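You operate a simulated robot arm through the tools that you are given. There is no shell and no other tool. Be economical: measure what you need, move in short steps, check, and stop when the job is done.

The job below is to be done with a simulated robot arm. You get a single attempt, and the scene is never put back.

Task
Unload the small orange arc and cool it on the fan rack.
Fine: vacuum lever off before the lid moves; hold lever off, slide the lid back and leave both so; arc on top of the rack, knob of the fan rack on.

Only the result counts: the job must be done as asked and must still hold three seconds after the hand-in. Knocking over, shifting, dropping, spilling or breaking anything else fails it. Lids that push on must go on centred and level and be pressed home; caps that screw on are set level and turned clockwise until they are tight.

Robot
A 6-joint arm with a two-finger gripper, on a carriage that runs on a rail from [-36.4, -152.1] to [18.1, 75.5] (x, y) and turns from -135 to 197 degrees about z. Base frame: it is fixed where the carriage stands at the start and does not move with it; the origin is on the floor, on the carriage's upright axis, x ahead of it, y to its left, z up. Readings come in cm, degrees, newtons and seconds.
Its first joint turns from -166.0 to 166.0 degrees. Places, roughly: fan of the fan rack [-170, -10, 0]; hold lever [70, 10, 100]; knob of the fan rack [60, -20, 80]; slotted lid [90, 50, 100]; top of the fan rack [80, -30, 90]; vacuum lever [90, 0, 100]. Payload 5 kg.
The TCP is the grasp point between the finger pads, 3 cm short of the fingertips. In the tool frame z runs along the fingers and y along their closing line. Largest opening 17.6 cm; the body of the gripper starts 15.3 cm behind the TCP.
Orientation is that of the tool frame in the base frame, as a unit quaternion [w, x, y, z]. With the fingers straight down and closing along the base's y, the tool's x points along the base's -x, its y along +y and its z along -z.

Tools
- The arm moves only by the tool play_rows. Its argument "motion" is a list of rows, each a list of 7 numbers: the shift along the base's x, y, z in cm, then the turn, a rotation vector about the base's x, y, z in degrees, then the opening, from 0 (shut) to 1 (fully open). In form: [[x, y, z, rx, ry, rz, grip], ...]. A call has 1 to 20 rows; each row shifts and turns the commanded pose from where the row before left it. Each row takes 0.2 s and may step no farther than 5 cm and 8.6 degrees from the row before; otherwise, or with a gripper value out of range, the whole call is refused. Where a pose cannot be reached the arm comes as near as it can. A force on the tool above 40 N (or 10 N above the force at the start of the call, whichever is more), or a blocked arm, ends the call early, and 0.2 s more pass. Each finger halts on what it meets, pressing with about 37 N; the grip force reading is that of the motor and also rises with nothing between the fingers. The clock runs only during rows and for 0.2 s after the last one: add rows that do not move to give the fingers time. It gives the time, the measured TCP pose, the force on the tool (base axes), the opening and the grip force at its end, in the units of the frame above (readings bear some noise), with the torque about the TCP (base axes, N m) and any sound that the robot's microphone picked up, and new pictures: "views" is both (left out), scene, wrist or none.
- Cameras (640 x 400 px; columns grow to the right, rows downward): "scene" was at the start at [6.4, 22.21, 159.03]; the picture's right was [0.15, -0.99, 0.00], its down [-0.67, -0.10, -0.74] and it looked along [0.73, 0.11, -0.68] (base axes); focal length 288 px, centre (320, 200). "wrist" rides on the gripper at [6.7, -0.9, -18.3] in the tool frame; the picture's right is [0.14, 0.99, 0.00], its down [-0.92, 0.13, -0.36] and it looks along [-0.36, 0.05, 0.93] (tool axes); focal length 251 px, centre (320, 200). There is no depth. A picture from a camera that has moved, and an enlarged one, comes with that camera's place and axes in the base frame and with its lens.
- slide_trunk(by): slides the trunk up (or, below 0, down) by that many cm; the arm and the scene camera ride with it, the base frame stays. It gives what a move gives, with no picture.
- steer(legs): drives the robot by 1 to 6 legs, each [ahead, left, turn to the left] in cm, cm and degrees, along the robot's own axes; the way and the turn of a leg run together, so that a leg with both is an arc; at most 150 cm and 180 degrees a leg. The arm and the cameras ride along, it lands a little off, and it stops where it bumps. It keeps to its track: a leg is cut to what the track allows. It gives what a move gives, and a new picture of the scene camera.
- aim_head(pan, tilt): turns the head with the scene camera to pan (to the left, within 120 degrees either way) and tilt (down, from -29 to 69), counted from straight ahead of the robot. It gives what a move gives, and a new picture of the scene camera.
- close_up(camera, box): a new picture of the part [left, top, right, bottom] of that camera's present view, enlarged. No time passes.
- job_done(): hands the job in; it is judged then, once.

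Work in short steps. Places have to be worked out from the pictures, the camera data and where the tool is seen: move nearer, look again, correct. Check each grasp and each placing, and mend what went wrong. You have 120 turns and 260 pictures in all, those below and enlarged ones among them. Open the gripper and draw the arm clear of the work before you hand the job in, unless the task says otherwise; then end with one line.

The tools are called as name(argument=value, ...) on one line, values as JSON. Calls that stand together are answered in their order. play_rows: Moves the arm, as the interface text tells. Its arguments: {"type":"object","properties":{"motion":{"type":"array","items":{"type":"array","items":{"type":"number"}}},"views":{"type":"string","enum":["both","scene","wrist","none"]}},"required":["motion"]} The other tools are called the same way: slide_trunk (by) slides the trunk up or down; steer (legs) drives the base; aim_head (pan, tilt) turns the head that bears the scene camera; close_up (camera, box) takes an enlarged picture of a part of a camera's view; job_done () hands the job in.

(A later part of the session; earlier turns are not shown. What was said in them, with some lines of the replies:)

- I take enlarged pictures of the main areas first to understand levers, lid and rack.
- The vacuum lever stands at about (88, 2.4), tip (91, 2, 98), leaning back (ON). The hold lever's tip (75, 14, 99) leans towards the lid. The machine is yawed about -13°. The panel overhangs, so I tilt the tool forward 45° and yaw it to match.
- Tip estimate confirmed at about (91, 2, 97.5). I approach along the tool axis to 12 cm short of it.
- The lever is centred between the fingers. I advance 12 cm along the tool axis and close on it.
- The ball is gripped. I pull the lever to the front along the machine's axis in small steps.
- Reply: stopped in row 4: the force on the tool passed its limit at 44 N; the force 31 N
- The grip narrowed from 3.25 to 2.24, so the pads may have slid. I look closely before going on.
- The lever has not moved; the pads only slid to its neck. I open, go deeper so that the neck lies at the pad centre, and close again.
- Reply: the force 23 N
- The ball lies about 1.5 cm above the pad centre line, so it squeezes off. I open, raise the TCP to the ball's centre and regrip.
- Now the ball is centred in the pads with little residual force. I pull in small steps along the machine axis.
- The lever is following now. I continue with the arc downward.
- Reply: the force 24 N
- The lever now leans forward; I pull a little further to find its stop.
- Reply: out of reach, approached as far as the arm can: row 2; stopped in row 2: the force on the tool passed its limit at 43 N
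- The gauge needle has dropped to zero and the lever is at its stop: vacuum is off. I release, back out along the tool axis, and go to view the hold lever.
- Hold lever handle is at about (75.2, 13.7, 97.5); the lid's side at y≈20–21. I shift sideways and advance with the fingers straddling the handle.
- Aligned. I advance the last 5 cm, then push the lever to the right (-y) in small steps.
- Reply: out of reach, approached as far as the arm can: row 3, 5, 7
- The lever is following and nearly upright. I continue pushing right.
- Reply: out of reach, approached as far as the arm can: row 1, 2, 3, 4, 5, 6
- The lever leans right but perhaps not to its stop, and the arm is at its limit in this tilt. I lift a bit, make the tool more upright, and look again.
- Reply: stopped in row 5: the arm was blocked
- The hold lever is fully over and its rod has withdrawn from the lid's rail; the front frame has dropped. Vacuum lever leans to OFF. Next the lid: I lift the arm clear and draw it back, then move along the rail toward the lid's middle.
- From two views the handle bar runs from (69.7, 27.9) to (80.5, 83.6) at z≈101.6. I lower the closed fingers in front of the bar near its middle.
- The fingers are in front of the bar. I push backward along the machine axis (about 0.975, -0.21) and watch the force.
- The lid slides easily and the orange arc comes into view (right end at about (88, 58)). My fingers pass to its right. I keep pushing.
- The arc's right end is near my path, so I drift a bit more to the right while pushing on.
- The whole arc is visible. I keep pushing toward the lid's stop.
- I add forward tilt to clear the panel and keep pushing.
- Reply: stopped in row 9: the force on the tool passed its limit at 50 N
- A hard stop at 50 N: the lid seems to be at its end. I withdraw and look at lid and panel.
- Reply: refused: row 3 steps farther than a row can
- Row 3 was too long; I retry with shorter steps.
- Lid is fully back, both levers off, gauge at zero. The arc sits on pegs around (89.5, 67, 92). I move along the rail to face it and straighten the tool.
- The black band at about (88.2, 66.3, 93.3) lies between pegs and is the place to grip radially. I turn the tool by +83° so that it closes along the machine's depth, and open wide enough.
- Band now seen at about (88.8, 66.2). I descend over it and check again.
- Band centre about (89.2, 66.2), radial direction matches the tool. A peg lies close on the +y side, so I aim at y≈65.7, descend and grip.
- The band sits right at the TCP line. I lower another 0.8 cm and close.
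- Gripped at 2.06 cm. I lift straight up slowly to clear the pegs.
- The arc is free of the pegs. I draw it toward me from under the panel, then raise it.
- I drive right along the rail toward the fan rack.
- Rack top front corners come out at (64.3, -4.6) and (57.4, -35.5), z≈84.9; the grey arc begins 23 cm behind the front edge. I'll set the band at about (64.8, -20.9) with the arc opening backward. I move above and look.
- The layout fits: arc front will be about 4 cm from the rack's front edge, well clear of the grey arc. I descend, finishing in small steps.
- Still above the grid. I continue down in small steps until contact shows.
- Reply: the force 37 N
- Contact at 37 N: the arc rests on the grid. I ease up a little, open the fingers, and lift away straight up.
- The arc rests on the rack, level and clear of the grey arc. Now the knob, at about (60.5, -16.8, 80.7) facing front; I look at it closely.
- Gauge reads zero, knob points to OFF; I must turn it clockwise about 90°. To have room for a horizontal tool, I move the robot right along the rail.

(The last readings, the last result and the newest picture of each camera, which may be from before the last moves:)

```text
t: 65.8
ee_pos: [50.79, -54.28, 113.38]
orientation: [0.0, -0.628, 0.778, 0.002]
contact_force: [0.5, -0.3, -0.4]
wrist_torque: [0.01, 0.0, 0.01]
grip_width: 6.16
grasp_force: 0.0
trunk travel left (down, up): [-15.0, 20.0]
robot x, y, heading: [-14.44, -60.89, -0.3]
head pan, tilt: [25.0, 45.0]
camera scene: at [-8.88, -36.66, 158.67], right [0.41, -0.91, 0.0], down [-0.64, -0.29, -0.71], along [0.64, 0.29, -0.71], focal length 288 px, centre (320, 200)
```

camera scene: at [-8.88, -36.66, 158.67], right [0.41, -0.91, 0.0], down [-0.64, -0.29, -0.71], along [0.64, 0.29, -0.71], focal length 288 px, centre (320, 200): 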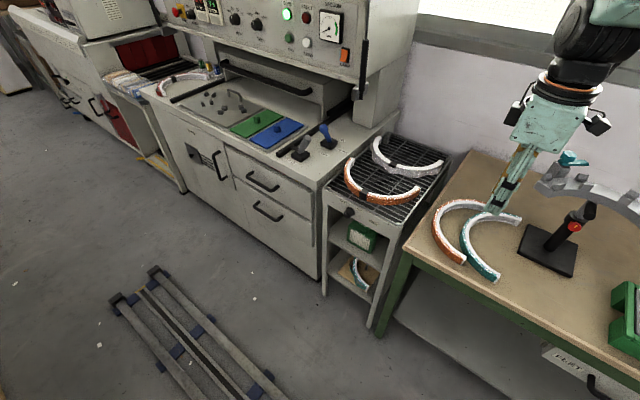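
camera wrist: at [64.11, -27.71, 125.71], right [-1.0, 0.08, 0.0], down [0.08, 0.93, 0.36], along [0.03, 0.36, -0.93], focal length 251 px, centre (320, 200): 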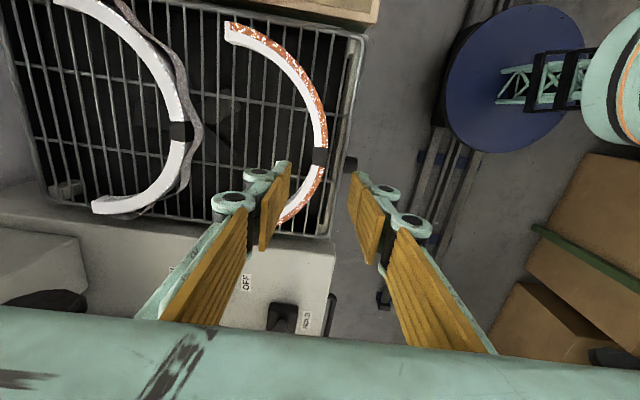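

I swing the tool left to in front of the rack while tilting it to horizontal (90° about the rack's lateral axis).

play_rows(motion=[[-0.8, 4.5, 0, -1.79, -8.0, 0, 0.35], [-0.8, 4.5, 0, -1.79, -8.0, 0, 0.35], [-0.8, 4.5, 0, -1.79, -8.0, 0, 0.35], [-0.8, 4.5, 0, -1.79, -8.0, 0, 0.35], [-0.8, 4.5, 0, -1.79, -8.0, 0, 0.35], [-0.8, 4.5, 0, -1.79, -8.0, 0, 0.35], [-0.8, 4.5, 0, -1.79, -8.0, 0, 0.35], [-0.8, 4.5, 0, -1.79, -8.0, 0, 0.35], [-0.8, 4.5, 0, -1.79, -8.0, 0, 0.35], [0, 0, 0, -1.79, -8.0, 0, 0.35], [0, 0, 0, -1.79, -8.0, 0, 0.35], [0, 0, 0, 0, 0, 0, 0.35]])

```text
t: 68.4
ee_pos: [43.63, -13.61, 113.49]
orientation: [-0.441, 0.444, -0.55, 0.553]
contact_force: [-0.1, -0.2, -0.6]
wrist_torque: [0.0, -0.1, -0.1]
grip_width: 6.16
grasp_force: 0.0
trunk travel left (down, up): [-15.0, 20.0]
robot x, y, heading: [-14.5, -61.03, -0.4]
head pan, tilt: [25.0, 45.0]
camera scene: at [-8.84, -36.61, 158.67], right [0.42, -0.91, 0.0], down [-0.64, -0.29, -0.71], along [0.64, 0.29, -0.71], focal length 288 px, centre (320, 200)
camera wrist: at [24.26, -16.12, 114.32], right [-0.03, -0.14, -0.99], down [-0.15, 0.98, -0.13], along [0.99, 0.15, -0.05], focal length 251 px, centre (320, 200)
```

scene: 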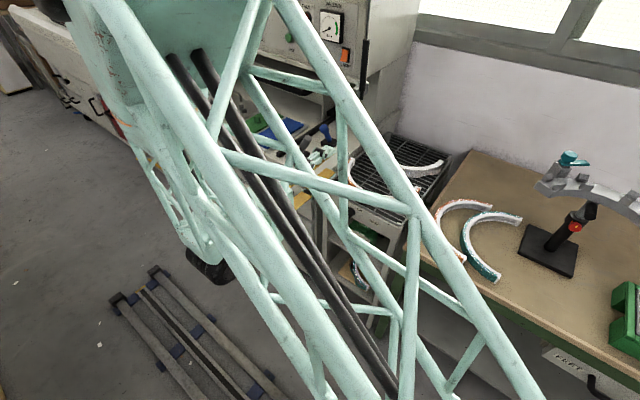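
wrist: 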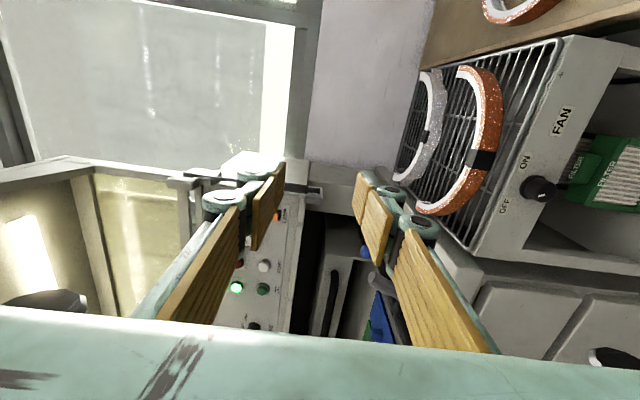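

The tool is level and points at the rack; the knob appears at about (59.8, -16.8, 81). I lower to its height, staying 10 cm in front.

play_rows(motion=[[0.3, 0, -4.2, 0, 0, 0, 0.35], [0.3, 0, -4.2, 0, 0, 0, 0.35], [0.3, 0, -4.2, 0, 0, 0, 0.35], [0.3, 0, -4.2, 0, 0, 0, 0.35], [0.3, 0, -4.2, 0, 0, 0, 0.35], [0.3, 0, -4.2, 0, 0, 0, 0.35], [0.3, 0, -4.0, 0, 0, 0, 0.35], [0, 0, -3.0, 0, 0, 0, 0.35], [0, 0, 0, 0, 0, 0, 0.35]])

```text
t: 70.4
ee_pos: [45.88, -13.72, 81.11]
orientation: [-0.441, 0.444, -0.551, 0.552]
contact_force: [0.9, -0.2, -0.1]
wrist_torque: [0.04, -0.06, -0.05]
grip_width: 6.13
grasp_force: 0.0
trunk travel left (down, up): [-15.0, 20.0]
robot x, y, heading: [-14.51, -60.99, -0.7]
head pan, tilt: [25.0, 45.0]
camera scene: at [-8.86, -36.64, 158.68], right [0.42, -0.91, 0.0], down [-0.64, -0.29, -0.71], along [0.64, 0.29, -0.71], focal length 288 px, centre (320, 200)
camera wrist: at [26.41, -16.13, 82.14], right [-0.03, -0.14, -0.99], down [-0.15, 0.98, -0.13], along [0.99, 0.15, -0.05], focal length 251 px, centre (320, 200)
```

scene: 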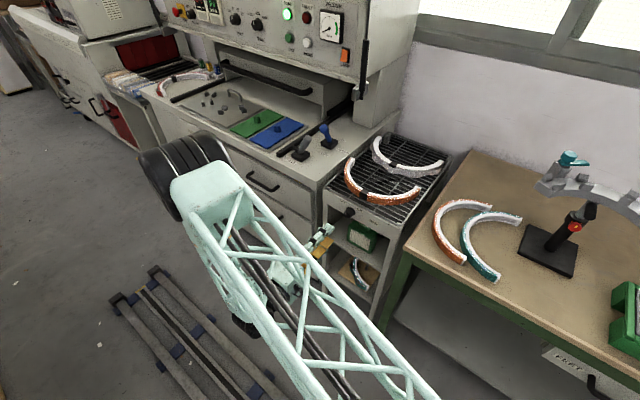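
wrist: 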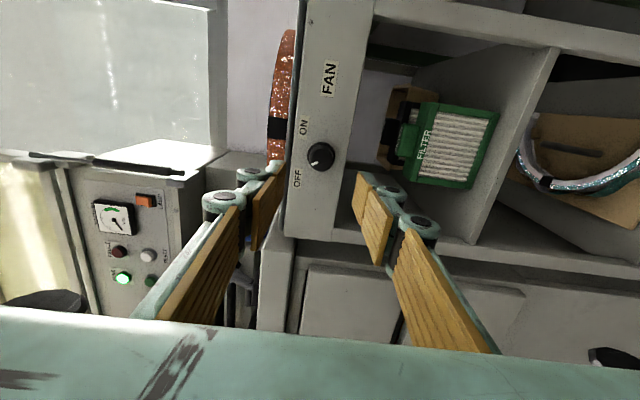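

Knob axis is at y≈-16.8, z≈81.2, in line with the tool. I advance 8 cm and check alignment.

play_rows(motion=[[2.6, -0.6, 0, 0, 0, 0, 0.35], [2.6, -0.6, 0, 0, 0, 0, 0.35], [2.6, -0.6, 0.1, 0, 0, 0, 0.35], [0, 0, 0, 0, 0, 0, 0.35]], views="wrist")

close_up(camera="wrist", box=[240, 110, 400, 260])

```text
t: 71.4
ee_pos: [53.59, -15.54, 81.11]
orientation: [-0.44, 0.444, -0.551, 0.553]
contact_force: [0.0, 0.3, 0.2]
wrist_torque: [-0.01, -0.01, 0.07]
grip_width: 6.15
grasp_force: 0.1
trunk travel left (down, up): [-15.0, 20.0]
robot x, y, heading: [-14.72, -61.32, -0.8]
head pan, tilt: [25.0, 45.0]
camera wrist: at [34.17, -17.99, 82.23], right [-0.03, -0.14, -0.99], down [-0.15, 0.98, -0.13], along [0.99, 0.15, -0.05], focal length 251 px, centre (320, 200)
```

wrist: 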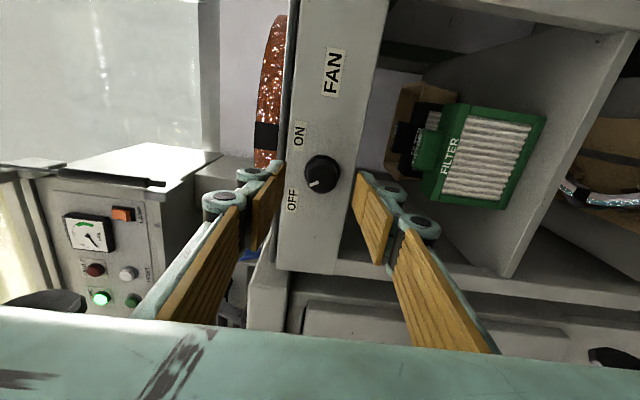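

```text
2.67 times, centred on (320, 185) of wrist
camera zoom: at [34.17, -17.99, 82.23], right [-0.03, -0.14, -0.99], down [-0.15, 0.98, -0.13], along [0.99, 0.15, -0.05], focal length 670 px, centre (320, 240)
```

zoom: 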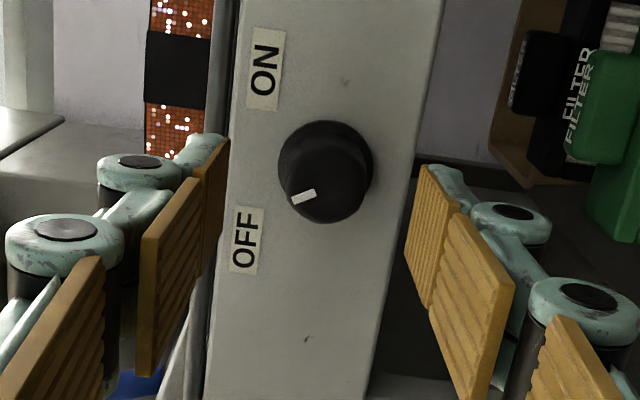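

Aligned: axis at about (59, -16.6, 80.9). I advance the last 4 cm and close on the knob.

play_rows(motion=[[2, -0.4, -0.1, 0, 0, 0, 0.35], [1.8, -0.4, -0.1, 0, 0, 0, 0.35], [0, 0, 0, 0, 0, 0, 0.2], [0, 0, 0, 0, 0, 0, 0.1], [0, 0, 0, 0, 0, 0, 0], [0, 0, 0, 0, 0, 0, 0]], views="wrist")

```text
t: 72.8
ee_pos: [57.23, -16.41, 81.0]
orientation: [-0.441, 0.444, -0.55, 0.553]
contact_force: [-11.0, -0.5, -9.1]
wrist_torque: [0.08, 0.25, 0.11]
grip_width: 3.3
grasp_force: 45.2
trunk travel left (down, up): [-15.0, 20.0]
robot x, y, heading: [-14.35, -61.07, -0.4]
head pan, tilt: [25.0, 45.0]
camera wrist: at [37.86, -18.78, 82.01], right [-0.03, -0.14, -0.99], down [-0.15, 0.98, -0.13], along [0.99, 0.15, -0.05], focal length 251 px, centre (320, 200)
```

wrist: 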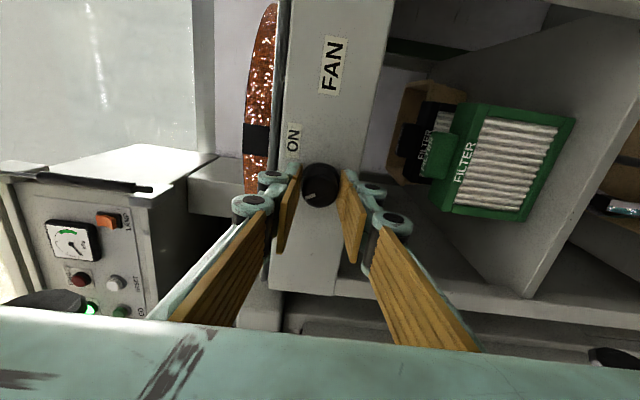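

The knob is gripped. I turn it clockwise about the tool axis, 60° first.

play_rows(motion=[[0, 0, 0, 5.86, -1.31, 0, 0], [0, 0, 0, 5.86, -1.31, 0, 0], [0, 0, 0, 5.86, -1.31, 0, 0], [0, 0, 0, 5.86, -1.31, 0, 0], [0, 0, 0, 5.86, -1.31, 0, 0], [0, 0, 0, 5.86, -1.31, 0, 0], [0, 0, 0, 5.86, -1.31, 0, 0], [0, 0, 0, 5.86, -1.31, 0, 0], [0, 0, 0, 5.86, -1.31, 0, 0], [0, 0, 0, 5.86, -1.31, 0, 0], [0, 0, 0, 0, 0, 0, 0]])

close_up(camera="wrist", box=[240, 110, 400, 260])

```text
t: 74.7
ee_pos: [57.18, -16.27, 80.83]
orientation: [0.631, -0.174, 0.686, -0.317]
contact_force: [6.0, 4.2, -7.8]
wrist_torque: [0.07, 0.09, 0.49]
grip_width: 3.28
grasp_force: 44.7
trunk travel left (down, up): [-15.0, 20.0]
robot x, y, heading: [-14.38, -60.8, -0.3]
head pan, tilt: [25.0, 45.0]
stopped in row 9: the force on the tool passed its limit at 40 N (the readings are from after the stop); the commanded pose is now the measured one
camera scene: at [-8.83, -36.58, 158.7], right [0.42, -0.91, 0.0], down [-0.64, -0.29, -0.71], along [0.64, 0.29, -0.71], focal length 288 px, centre (320, 200)
camera wrist: at [38.22, -17.17, 76.49], right [0.14, 0.64, -0.75], down [-0.2, 0.76, 0.62], along [0.97, 0.06, 0.24], focal length 251 px, centre (320, 200)
```

scene: 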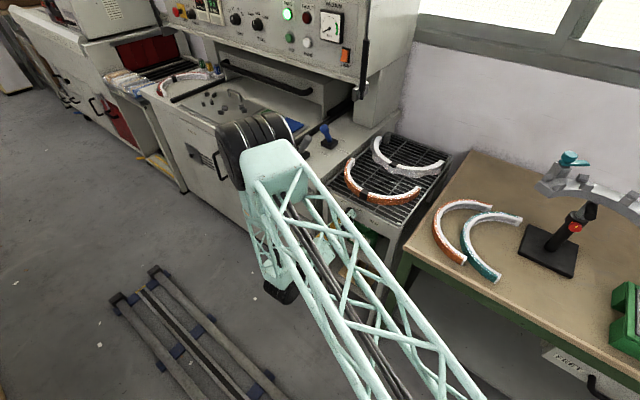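
wrist: 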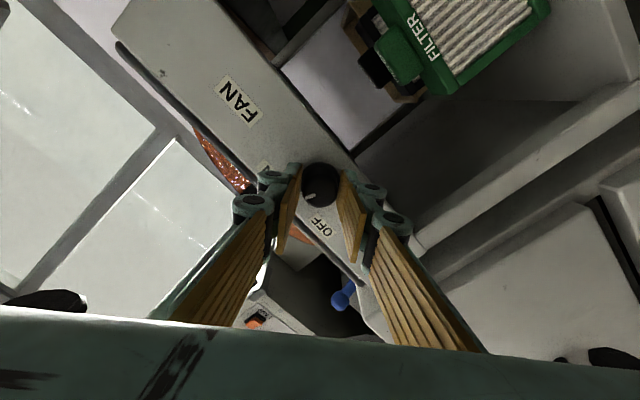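

```text
2.67 times, centred on (320, 185) of wrist
camera zoom: at [38.22, -17.17, 76.49], right [0.14, 0.64, -0.75], down [-0.2, 0.76, 0.62], along [0.97, 0.06, 0.24], focal length 670 px, centre (320, 240)
```

zoom: 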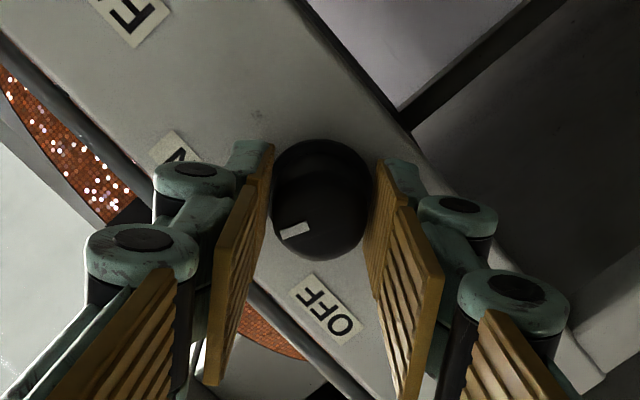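

The knob has turned about 45° (pointer now near the top) before side force stopped it. I open, recentre slightly, regrip and turn on.

play_rows(motion=[[0, 0, 0, 0, 0, 0, 0.3], [0.1, -0.3, -0.2, 0, 0, 0, 0.3], [0, 0, 0, 0, 0, 0, 0.1], [0, 0, 0, 0, 0, 0, 0], [0, 0, 0, 0, 0, 0, 0]], views="wrist")

play_rows(motion=[[0, 0, 0, 5.86, -1.31, 0, 0], [0, 0, 0, 5.86, -1.31, 0, 0], [0, 0, 0, 5.86, -1.31, 0, 0], [0, 0, 0, 5.86, -1.31, 0, 0], [0, 0, 0, 5.86, -1.31, 0, 0], [0, 0, 0, 5.86, -1.31, 0, 0], [0, 0, 0, 5.86, -1.31, 0, 0], [0, 0, 0, 0, 0, 0, 0]], views="wrist")

close_up(camera="wrist", box=[240, 110, 400, 260])

```text
t: 75.9
ee_pos: [57.39, -16.62, 80.66]
orientation: [0.632, -0.173, 0.686, -0.317]
contact_force: [6.7, 9.4, -10.6]
wrist_torque: [0.0, 0.28, 0.38]
grip_width: 3.33
grasp_force: 44.7
trunk travel left (down, up): [-15.0, 20.0]
robot x, y, heading: [-14.51, -61.0, -0.4]
head pan, tilt: [25.0, 45.0]
camera wrist: at [38.32, -17.42, 76.24], right [0.14, 0.64, -0.75], down [-0.2, 0.76, 0.62], along [0.97, 0.06, 0.24], focal length 251 px, centre (320, 200)
```

wrist: 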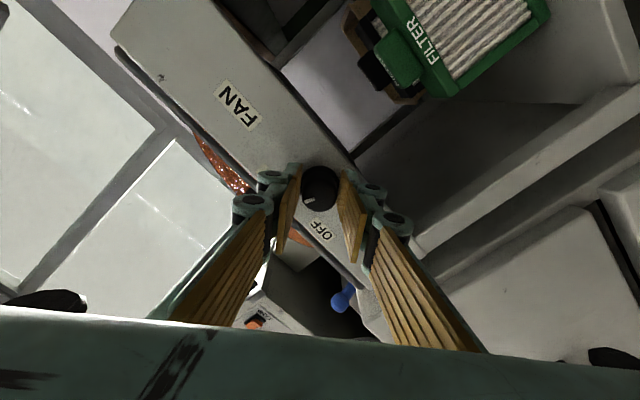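

```text
t: 77.0
ee_pos: [57.3, -16.39, 80.68]
orientation: [0.688, -0.009, 0.708, -0.162]
contact_force: [0.4, 3.7, -2.9]
wrist_torque: [-0.24, 0.31, 0.26]
grip_width: 3.32
grasp_force: 44.9
out of reach, approached as far as the arm can: row 5
trunk travel left (down, up): [-15.0, 20.0]
robot x, y, heading: [-15.05, -60.97, -0.4]
head pan, tilt: [25.0, 45.0]
stopped in row 5: the force on the tool passed its limit at 58 N (the readings are from after the stop); the commanded pose is now the measured one
camera wrist: at [38.82, -14.62, 74.48], right [0.2, 0.91, -0.37], down [-0.28, 0.42, 0.87], along [0.94, -0.07, 0.33], focal length 251 px, centre (320, 200)
```

wrist: 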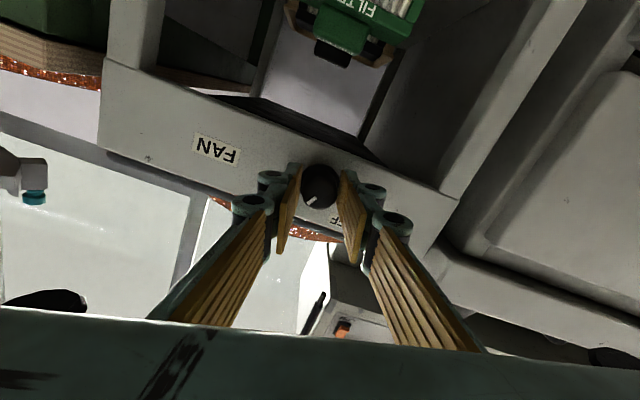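

```text
2.67 times, centred on (320, 185) of wrist
camera zoom: at [38.82, -14.62, 74.48], right [0.2, 0.91, -0.37], down [-0.28, 0.42, 0.87], along [0.94, -0.07, 0.33], focal length 670 px, centre (320, 240)
```

zoom: 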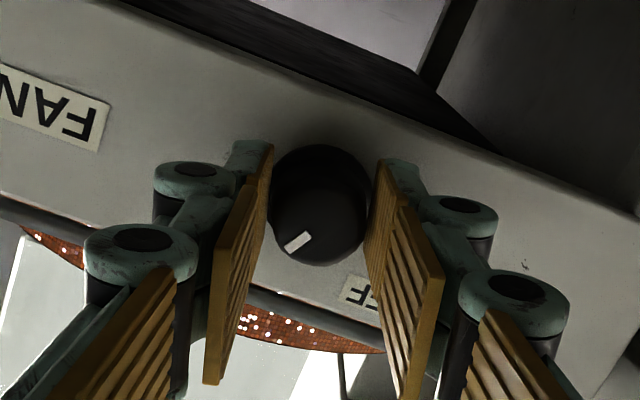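

The pointer is now about 11° past the top toward ON; the wrist is at a limit. I open, turn the tool back 54°, and regrip.

play_rows(motion=[[0, 0, 0, 0, 0, 0, 0.3], [0, 0, 0, 0, 0, 0, 0.35], [0, 0, 0.1, -5.86, 1.31, 0, 0.35], [0, 0, 0, -5.86, 1.31, 0, 0.35], [0, 0, 0, -5.86, 1.31, 0, 0.35], [0, 0, 0, -5.86, 1.31, 0, 0.35], [0, 0, 0, -5.86, 1.31, 0, 0.35], [0, 0, 0, -5.86, 1.31, 0, 0.35], [0, 0, 0, -5.86, 1.31, 0, 0.35], [0, 0, 0, -5.86, 1.31, 0, 0.35], [0, 0, 0, -5.86, 1.31, 0, 0.35], [0, 0, 0, -5.86, 1.31, 0, 0.35], [0, 0, 0, 0, 0, 0, 0.35]], views="wrist")

close_up(camera="wrist", box=[240, 110, 400, 260])

```text
t: 79.8
ee_pos: [57.42, -16.35, 80.76]
orientation: [0.514, -0.36, 0.609, -0.485]
contact_force: [0.1, 0.5, -0.4]
wrist_torque: [-0.03, 0.0, 0.02]
grip_width: 6.17
grasp_force: 0.2
trunk travel left (down, up): [-15.0, 20.0]
robot x, y, heading: [-15.06, -60.87, -0.3]
head pan, tilt: [25.0, 45.0]
camera wrist: at [37.9, -18.73, 79.87], right [0.03, 0.14, -0.99], down [-0.15, 0.98, 0.13], along [0.99, 0.15, 0.05], focal length 251 px, centre (320, 200)
```

wrist: 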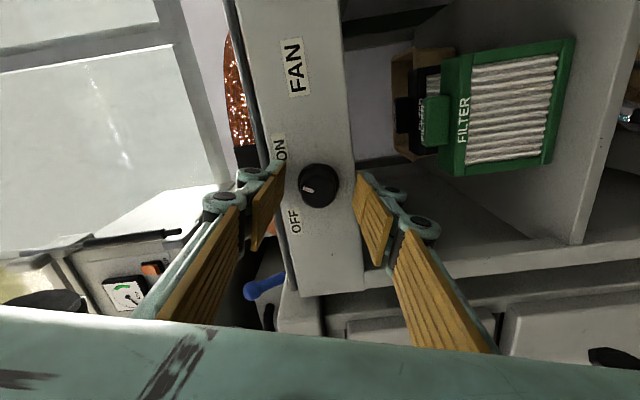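

```text
2.67 times, centred on (320, 185) of wrist
camera zoom: at [37.9, -18.73, 79.87], right [0.03, 0.14, -0.99], down [-0.15, 0.98, 0.13], along [0.99, 0.15, 0.05], focal length 670 px, centre (320, 240)
```

zoom: 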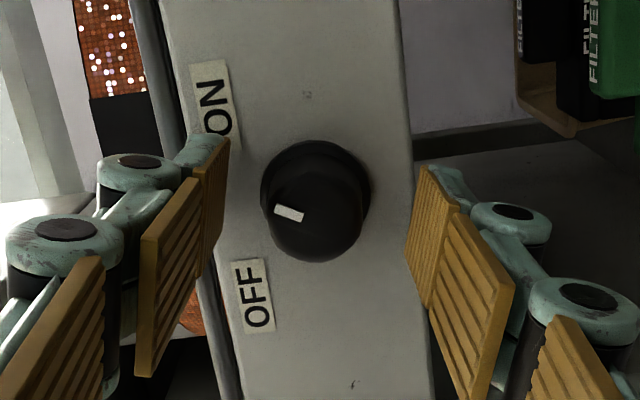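

Pointer is about 10° past top. Knob is well centred; I close again and turn another 54°.

play_rows(motion=[[0, 0, 0, 0, 0, 0, 0.15], [0, 0, 0, 0, 0, 0, 0], [0, 0, 0, 0, 0, 0, 0], [0, 0, 0, 5.86, -1.31, 0, 0], [0, 0, 0, 5.86, -1.31, 0, 0], [0, 0, 0, 5.86, -1.31, 0, 0], [0, 0, 0, 5.86, -1.31, 0, 0], [0, 0, 0, 5.86, -1.31, 0, 0], [0, 0, 0, 5.86, -1.31, 0, 0], [0, 0, 0, 5.86, -1.31, 0, 0], [0, 0, 0, 5.86, -1.31, 0, 0], [0, 0, 0, 5.86, -1.31, 0, 0], [0, 0, 0, 0, 0, 0, 0]], views="wrist")

close_up(camera="wrist", box=[240, 110, 400, 260])

```text
t: 82.6
ee_pos: [57.22, -16.33, 80.66]
orientation: [0.679, -0.044, 0.706, -0.198]
contact_force: [-19.2, 5.8, -5.7]
wrist_torque: [-0.47, 0.28, 0.16]
grip_width: 3.29
grasp_force: 45.4
trunk travel left (down, up): [-15.0, 20.0]
robot x, y, heading: [-14.5, -61.22, -0.0]
head pan, tilt: [25.0, 45.0]
camera wrist: at [38.63, -15.22, 74.86], right [0.19, 0.86, -0.47], down [-0.26, 0.5, 0.83], along [0.95, -0.04, 0.32], focal length 251 px, centre (320, 200)
```

wrist: 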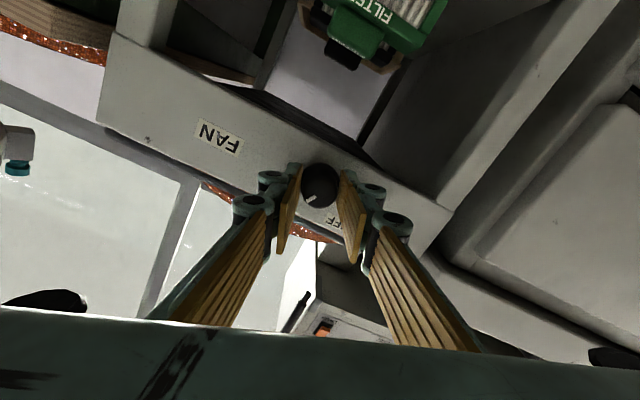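

```text
2.67 times, centred on (320, 185) of wrist
camera zoom: at [38.63, -15.22, 74.86], right [0.19, 0.86, -0.47], down [-0.26, 0.5, 0.83], along [0.95, -0.04, 0.32], focal length 670 px, centre (320, 240)
```

zoom: 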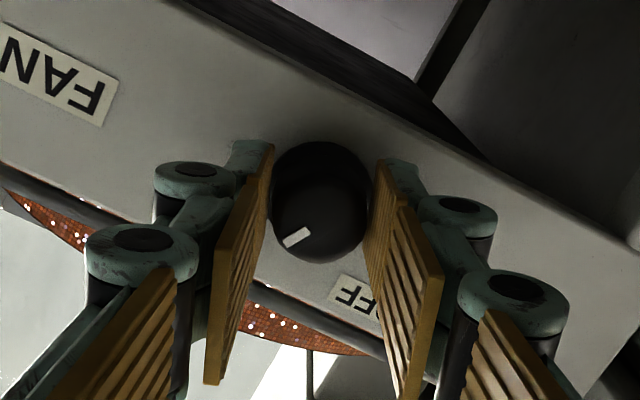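

The pointer stays near +8° while the pads slip. I check from the scene camera whether this might already be the end stop.

play_rows(motion=[[0, 0, 0, 0, 0, 0, 0.2], [0, 0, 0, 0, 0, 0, 0.35], [-3, 0.66, 0, 0, 0, 0, 0.35], [-3, 0.66, 0, -5.86, 1.31, 0, 0.35], [-3, 0.66, 0, -5.86, 1.31, 0, 0.35], [0, 0, 0, -5.86, 1.31, 0, 0.35], [0, 0, 0, -5.86, 1.31, 0, 0.35], [0, 0, 0, -5.86, 1.31, 0, 0.35], [0, 0, 0, -5.86, 1.31, 0, 0.35], [0, 0, 0, -5.86, 1.31, 0, 0.35], [0, 0, 0, 0, 0, 0, 0.35]])

close_up(camera="wrist", box=[260, 110, 380, 210])

close_up(camera="scene", box=[310, 130, 450, 230])

```text
t: 85.0
ee_pos: [48.41, -14.49, 80.86]
orientation: [0.562, -0.294, 0.643, -0.43]
contact_force: [0.3, 0.0, 0.5]
wrist_torque: [-0.02, 0.03, 0.03]
grip_width: 6.18
grasp_force: 0.0
trunk travel left (down, up): [-15.0, 20.0]
robot x, y, heading: [-14.48, -61.32, -0.8]
head pan, tilt: [25.0, 45.0]
camera scene: at [-8.92, -36.63, 158.67], right [0.42, -0.91, 0.0], down [-0.64, -0.29, -0.71], along [0.64, 0.29, -0.71], focal length 288 px, centre (320, 200)
camera wrist: at [29.0, -16.4, 78.54], right [0.08, 0.34, -0.94], down [-0.16, 0.93, 0.32], along [0.98, 0.13, 0.12], focal length 251 px, centre (320, 200)
```

scene: 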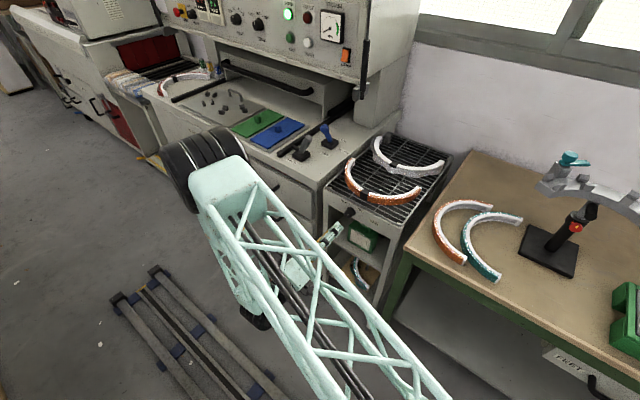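
wrist: 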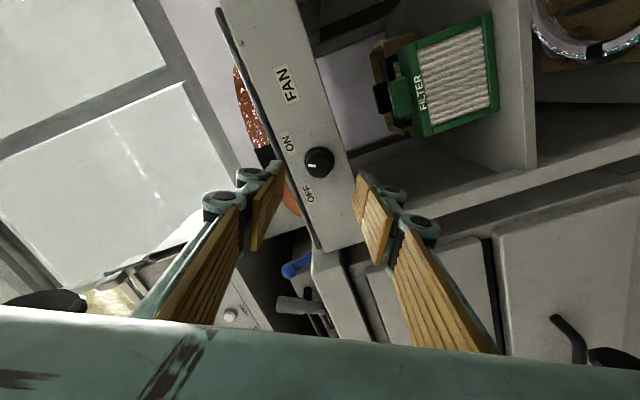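

```text
4.00 times, centred on (320, 160) of wrist
camera zoom: at [29.0, -16.4, 78.54], right [0.08, 0.34, -0.94], down [-0.16, 0.93, 0.32], along [0.98, 0.13, 0.12], focal length 1006 px, centre (320, 360)
```

zoom: 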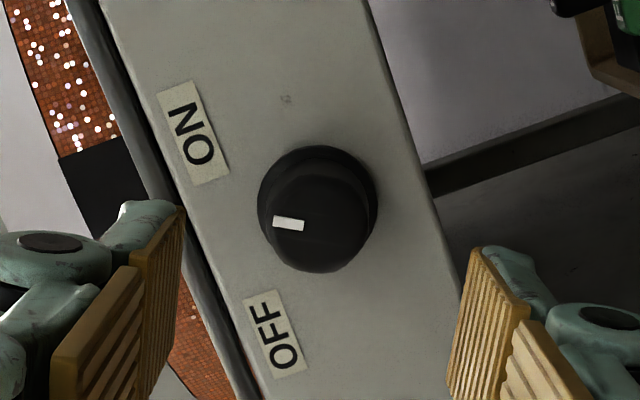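

```text
4.00 times, centred on (380, 180) of scene
camera zoom: at [-8.92, -36.63, 158.67], right [0.42, -0.91, 0.0], down [-0.64, -0.29, -0.71], along [0.64, 0.29, -0.71], focal length 1154 px, centre (80, 280)
```

zoom: 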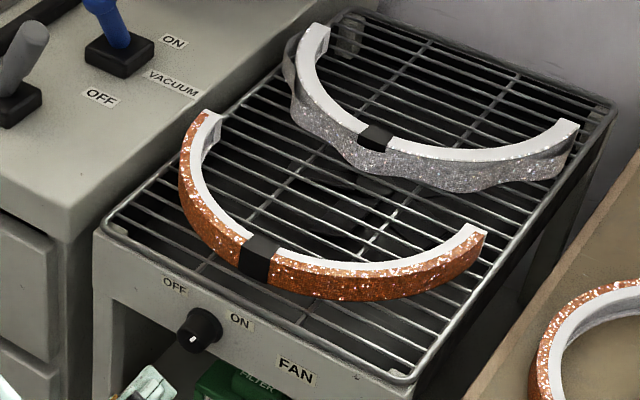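

The pointer now sits about +30° on the ON side, mirror to its -31° OFF start: that is the ON stop, and that is why the pads slipped. I draw the arm further back and check the rack and fan once more.

play_rows(motion=[[-2.5, 0.6, 2, 0, 0, 0, 0.4], [-2.5, 0.6, 3, 0, 0, 0, 0.4], [-1, 0, 4, 0, 0, 0, 0.4], [0, -3, 4, 0, 0, 0, 0.4], [0, -4, 3, 0, 0, 0, 0.4], [0, 0, 0, 0, 0, 0, 0.4]], views="scene")

close_up(camera="scene", box=[330, 130, 450, 220])

close_up(camera="scene", box=[200, 0, 360, 180])

```text
t: 86.4
ee_pos: [42.4, -20.25, 96.44]
orientation: [0.562, -0.295, 0.643, -0.428]
contact_force: [0.9, -0.9, 0.8]
wrist_torque: [-0.01, 0.04, 0.11]
grip_width: 7.06
grasp_force: 0.1
trunk travel left (down, up): [-15.0, 20.0]
robot x, y, heading: [-14.55, -61.27, -0.2]
head pan, tilt: [25.0, 45.0]
camera scene: at [-8.91, -36.68, 158.68], right [0.42, -0.91, 0.0], down [-0.64, -0.29, -0.71], along [0.64, 0.3, -0.71], focal length 288 px, centre (320, 200)
```

scene: 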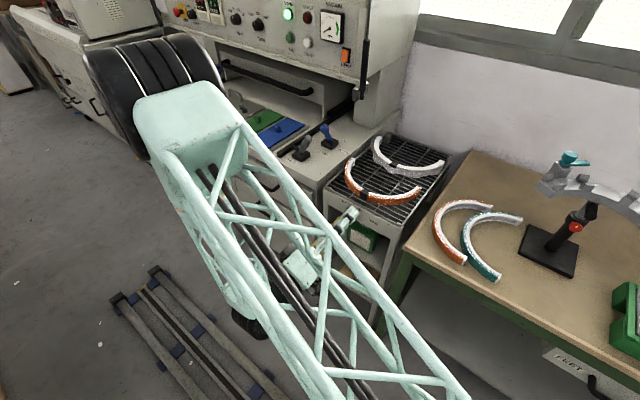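

```text
4.44 times, centred on (390, 175) of scene
camera zoom: at [-8.91, -36.68, 158.68], right [0.42, -0.91, 0.0], down [-0.64, -0.29, -0.71], along [0.64, 0.3, -0.71], focal length 1282 px, centre (9, 311)
```

zoom: 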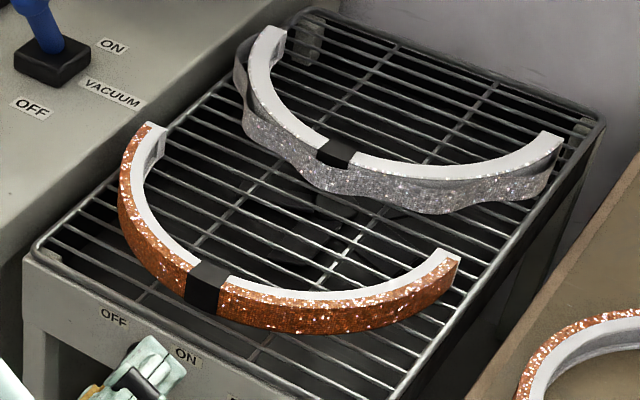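

```text
2.22 times, centred on (280, 90) of scene
camera zoom: at [-8.91, -36.68, 158.68], right [0.42, -0.91, 0.0], down [-0.64, -0.29, -0.71], along [0.64, 0.3, -0.71], focal length 641 px, centre (409, 444)
```

zoom: 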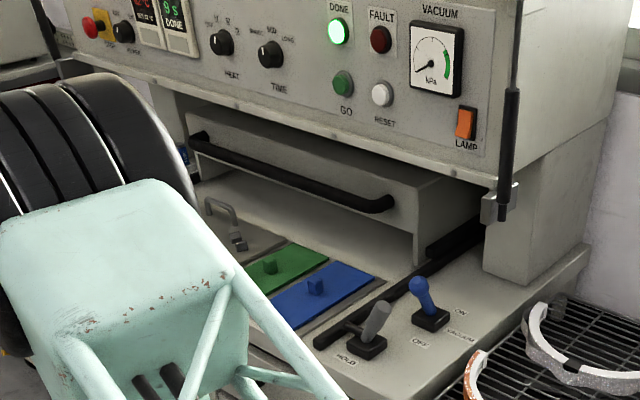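

Lid back, gauge zero, both levers off, arc in place. One more comparison of the fan blades under the grid after some time passes, plus a clear view of the knob.

play_rows(motion=[[-1, -4, 3, 0, 0, 0, 0.4], [0, -4, 3, 0, 0, 0, 0.4], [0, -4, 3, 0, 0, 0, 0.4], [0, 0, 0, 0, 0, 0, 0.4]], views="wrist")

close_up(camera="scene", box=[330, 130, 450, 220])

aim_head(pan=35, tilt=45)

```text
refused: row 1 steps farther than a row can; nothing moved
```

```text
4.44 times, centred on (390, 175) of scene
camera zoom: at [-8.91, -36.68, 158.68], right [0.42, -0.91, 0.0], down [-0.64, -0.29, -0.71], along [0.64, 0.3, -0.71], focal length 1282 px, centre (9, 311)
```

zoom: 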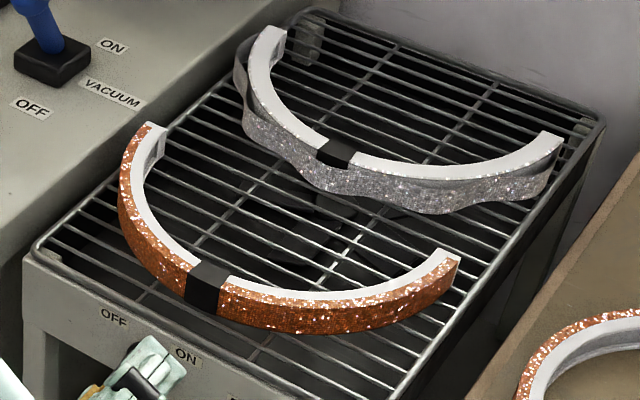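

```text
t: 87.2
ee_pos: [42.34, -20.11, 96.29]
orientation: [0.562, -0.294, 0.643, -0.428]
contact_force: [0.0, 0.4, -0.5]
wrist_torque: [0.0, -0.02, -0.04]
grip_width: 7.04
grasp_force: 0.1
trunk travel left (down, up): [-15.0, 20.0]
robot x, y, heading: [-14.61, -60.97, -0.5]
head pan, tilt: [35.0, 45.0]
camera scene: at [-9.62, -35.41, 158.67], right [0.57, -0.82, 0.0], down [-0.58, -0.4, -0.71], along [0.58, 0.4, -0.71], focal length 288 px, centre (320, 200)
```

scene: 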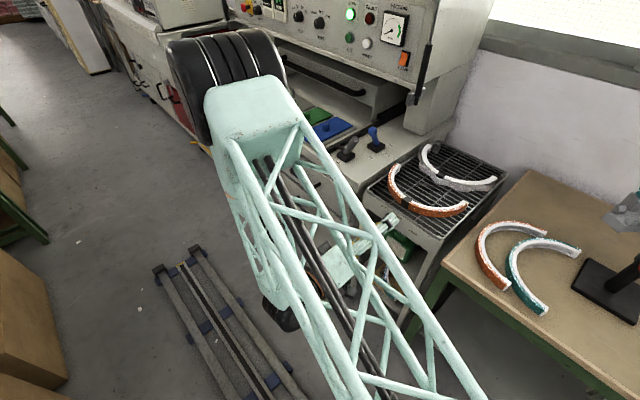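

I compare the fan blades once more at this later time and view the knob.

play_rows(motion=[[-1, -2.5, 2.5, 0, 0, 0, 0.4], [0, -3, 3, 0, 0, 0, 0.4], [0, -3, 3, 0, 0, 0, 0.4], [0, 0, 0, 0, 0, 0, 0.4]], views="wrist")

close_up(camera="scene", box=[360, 130, 510, 240])

```text
t: 88.2
ee_pos: [41.42, -28.79, 105.08]
orientation: [0.563, -0.293, 0.643, -0.428]
contact_force: [-0.2, 0.2, 0.2]
wrist_torque: [-0.01, 0.04, 0.09]
grip_width: 7.03
grasp_force: 0.2
trunk travel left (down, up): [-15.0, 20.0]
robot x, y, heading: [-14.85, -61.14, -0.5]
head pan, tilt: [35.0, 45.0]
camera wrist: at [21.97, -30.77, 102.87], right [0.08, 0.34, -0.94], down [-0.16, 0.93, 0.32], along [0.98, 0.13, 0.12], focal length 251 px, centre (320, 200)
```

wrist: 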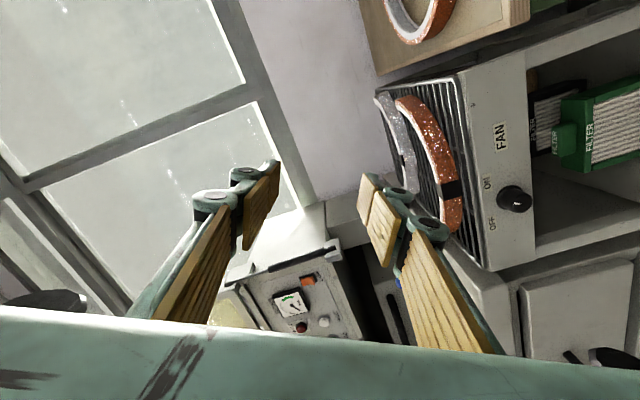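

```text
3.64 times, centred on (435, 185) of scene
camera zoom: at [-9.63, -35.46, 158.68], right [0.57, -0.82, 0.0], down [-0.58, -0.4, -0.71], along [0.58, 0.4, -0.71], focal length 1049 px, centre (-98, 254)
```

zoom: 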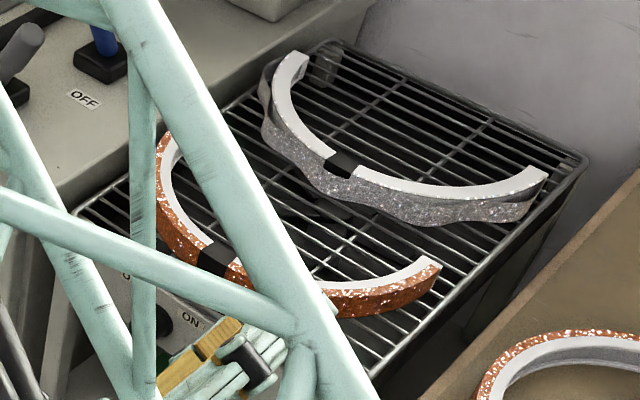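

I zoom tightly on the knob and on the fan to confirm that it runs.

close_up(camera="wrist", box=[470, 160, 550, 240])

close_up(camera="scene", box=[425, 170, 465, 205])

play_rows(motion=[[0, 0, 0, 0, 0, 0, 0.4]], views="none")

close_up(camera="scene", box=[425, 170, 465, 205])

```text
5.00 times, centred on (510, 200) of wrist
camera zoom: at [21.97, -30.77, 102.87], right [0.08, 0.34, -0.94], down [-0.16, 0.93, 0.32], along [0.98, 0.13, 0.12], focal length 1257 px, centre (-630, 200)
```

zoom: 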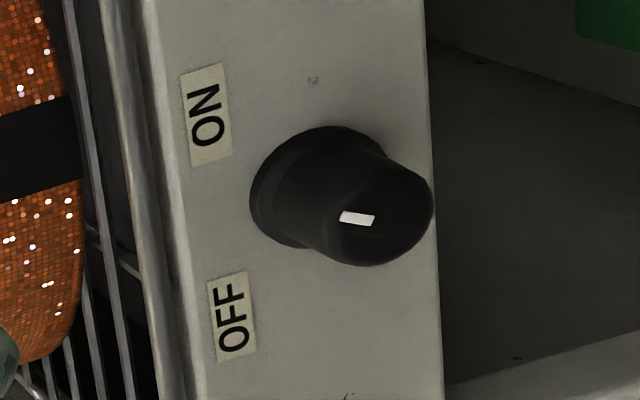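

```text
11.43 times, centred on (445, 188) of scene
camera zoom: at [-9.63, -35.46, 158.68], right [0.57, -0.82, 0.0], down [-0.58, -0.4, -0.71], along [0.58, 0.4, -0.71], focal length 3296 px, centre (-1109, 343)
```

zoom: 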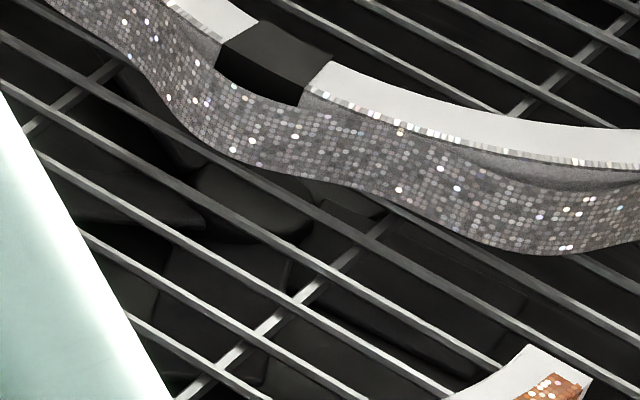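

```text
t: 88.6
ee_pos: [41.24, -28.67, 105.08]
orientation: [0.562, -0.294, 0.643, -0.429]
contact_force: [0.3, 0.1, 0.2]
wrist_torque: [-0.01, -0.03, 0.01]
grip_width: 7.02
grasp_force: 0.2
trunk travel left (down, up): [-15.0, 20.0]
robot x, y, heading: [-14.71, -61.27, -0.5]
head pan, tilt: [35.0, 45.0]
```

```text
11.43 times, centred on (445, 188) of scene
camera zoom: at [-9.62, -35.4, 158.67], right [0.57, -0.82, 0.0], down [-0.58, -0.4, -0.71], along [0.58, 0.4, -0.71], focal length 3296 px, centre (-1109, 343)
```

zoom: 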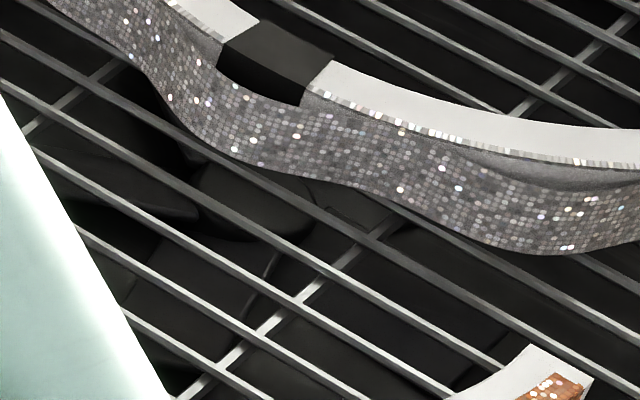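

The blades look slightly different between the two views; I take one more sample after a second.

play_rows(motion=[[0, 0, 0, 0, 0, 0, 0.4], [0, 0, 0, 0, 0, 0, 0.4], [0, 0, 0, 0, 0, 0, 0.4]], views="none")

close_up(camera="scene", box=[425, 170, 465, 205])

```text
t: 89.4
ee_pos: [41.23, -28.73, 105.14]
orientation: [0.562, -0.295, 0.643, -0.429]
contact_force: [-0.7, 0.2, 0.4]
wrist_torque: [-0.01, -0.01, -0.02]
grip_width: 7.06
grasp_force: 0.1
trunk travel left (down, up): [-15.0, 20.0]
robot x, y, heading: [-14.66, -61.27, -0.4]
head pan, tilt: [35.0, 45.0]
```

```text
11.43 times, centred on (445, 188) of scene
camera zoom: at [-9.63, -35.4, 158.67], right [0.57, -0.82, 0.0], down [-0.58, -0.4, -0.71], along [0.58, 0.4, -0.71], focal length 3296 px, centre (-1109, 343)
```

zoom: 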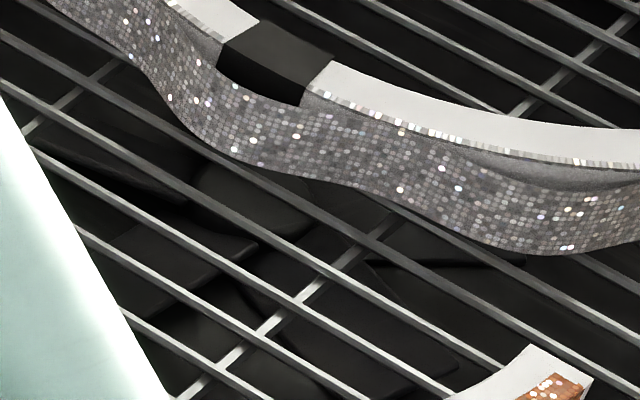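

The blades have clearly moved between the views, so the fan is running. The vacuum and hold levers are off, the lid is back, the arc rests on the rack, and the arm is clear with the gripper open, so I hand in.

job_done()

```text
The job is handed in.
```

I handed the job in with everything done as asked: the vacuum lever went off before the lid moved, then the hold lever went off. The lid is slid fully back and the small orange arc lies on top of the fan rack. The knob is at its ON stop, and the fan blades are turning.
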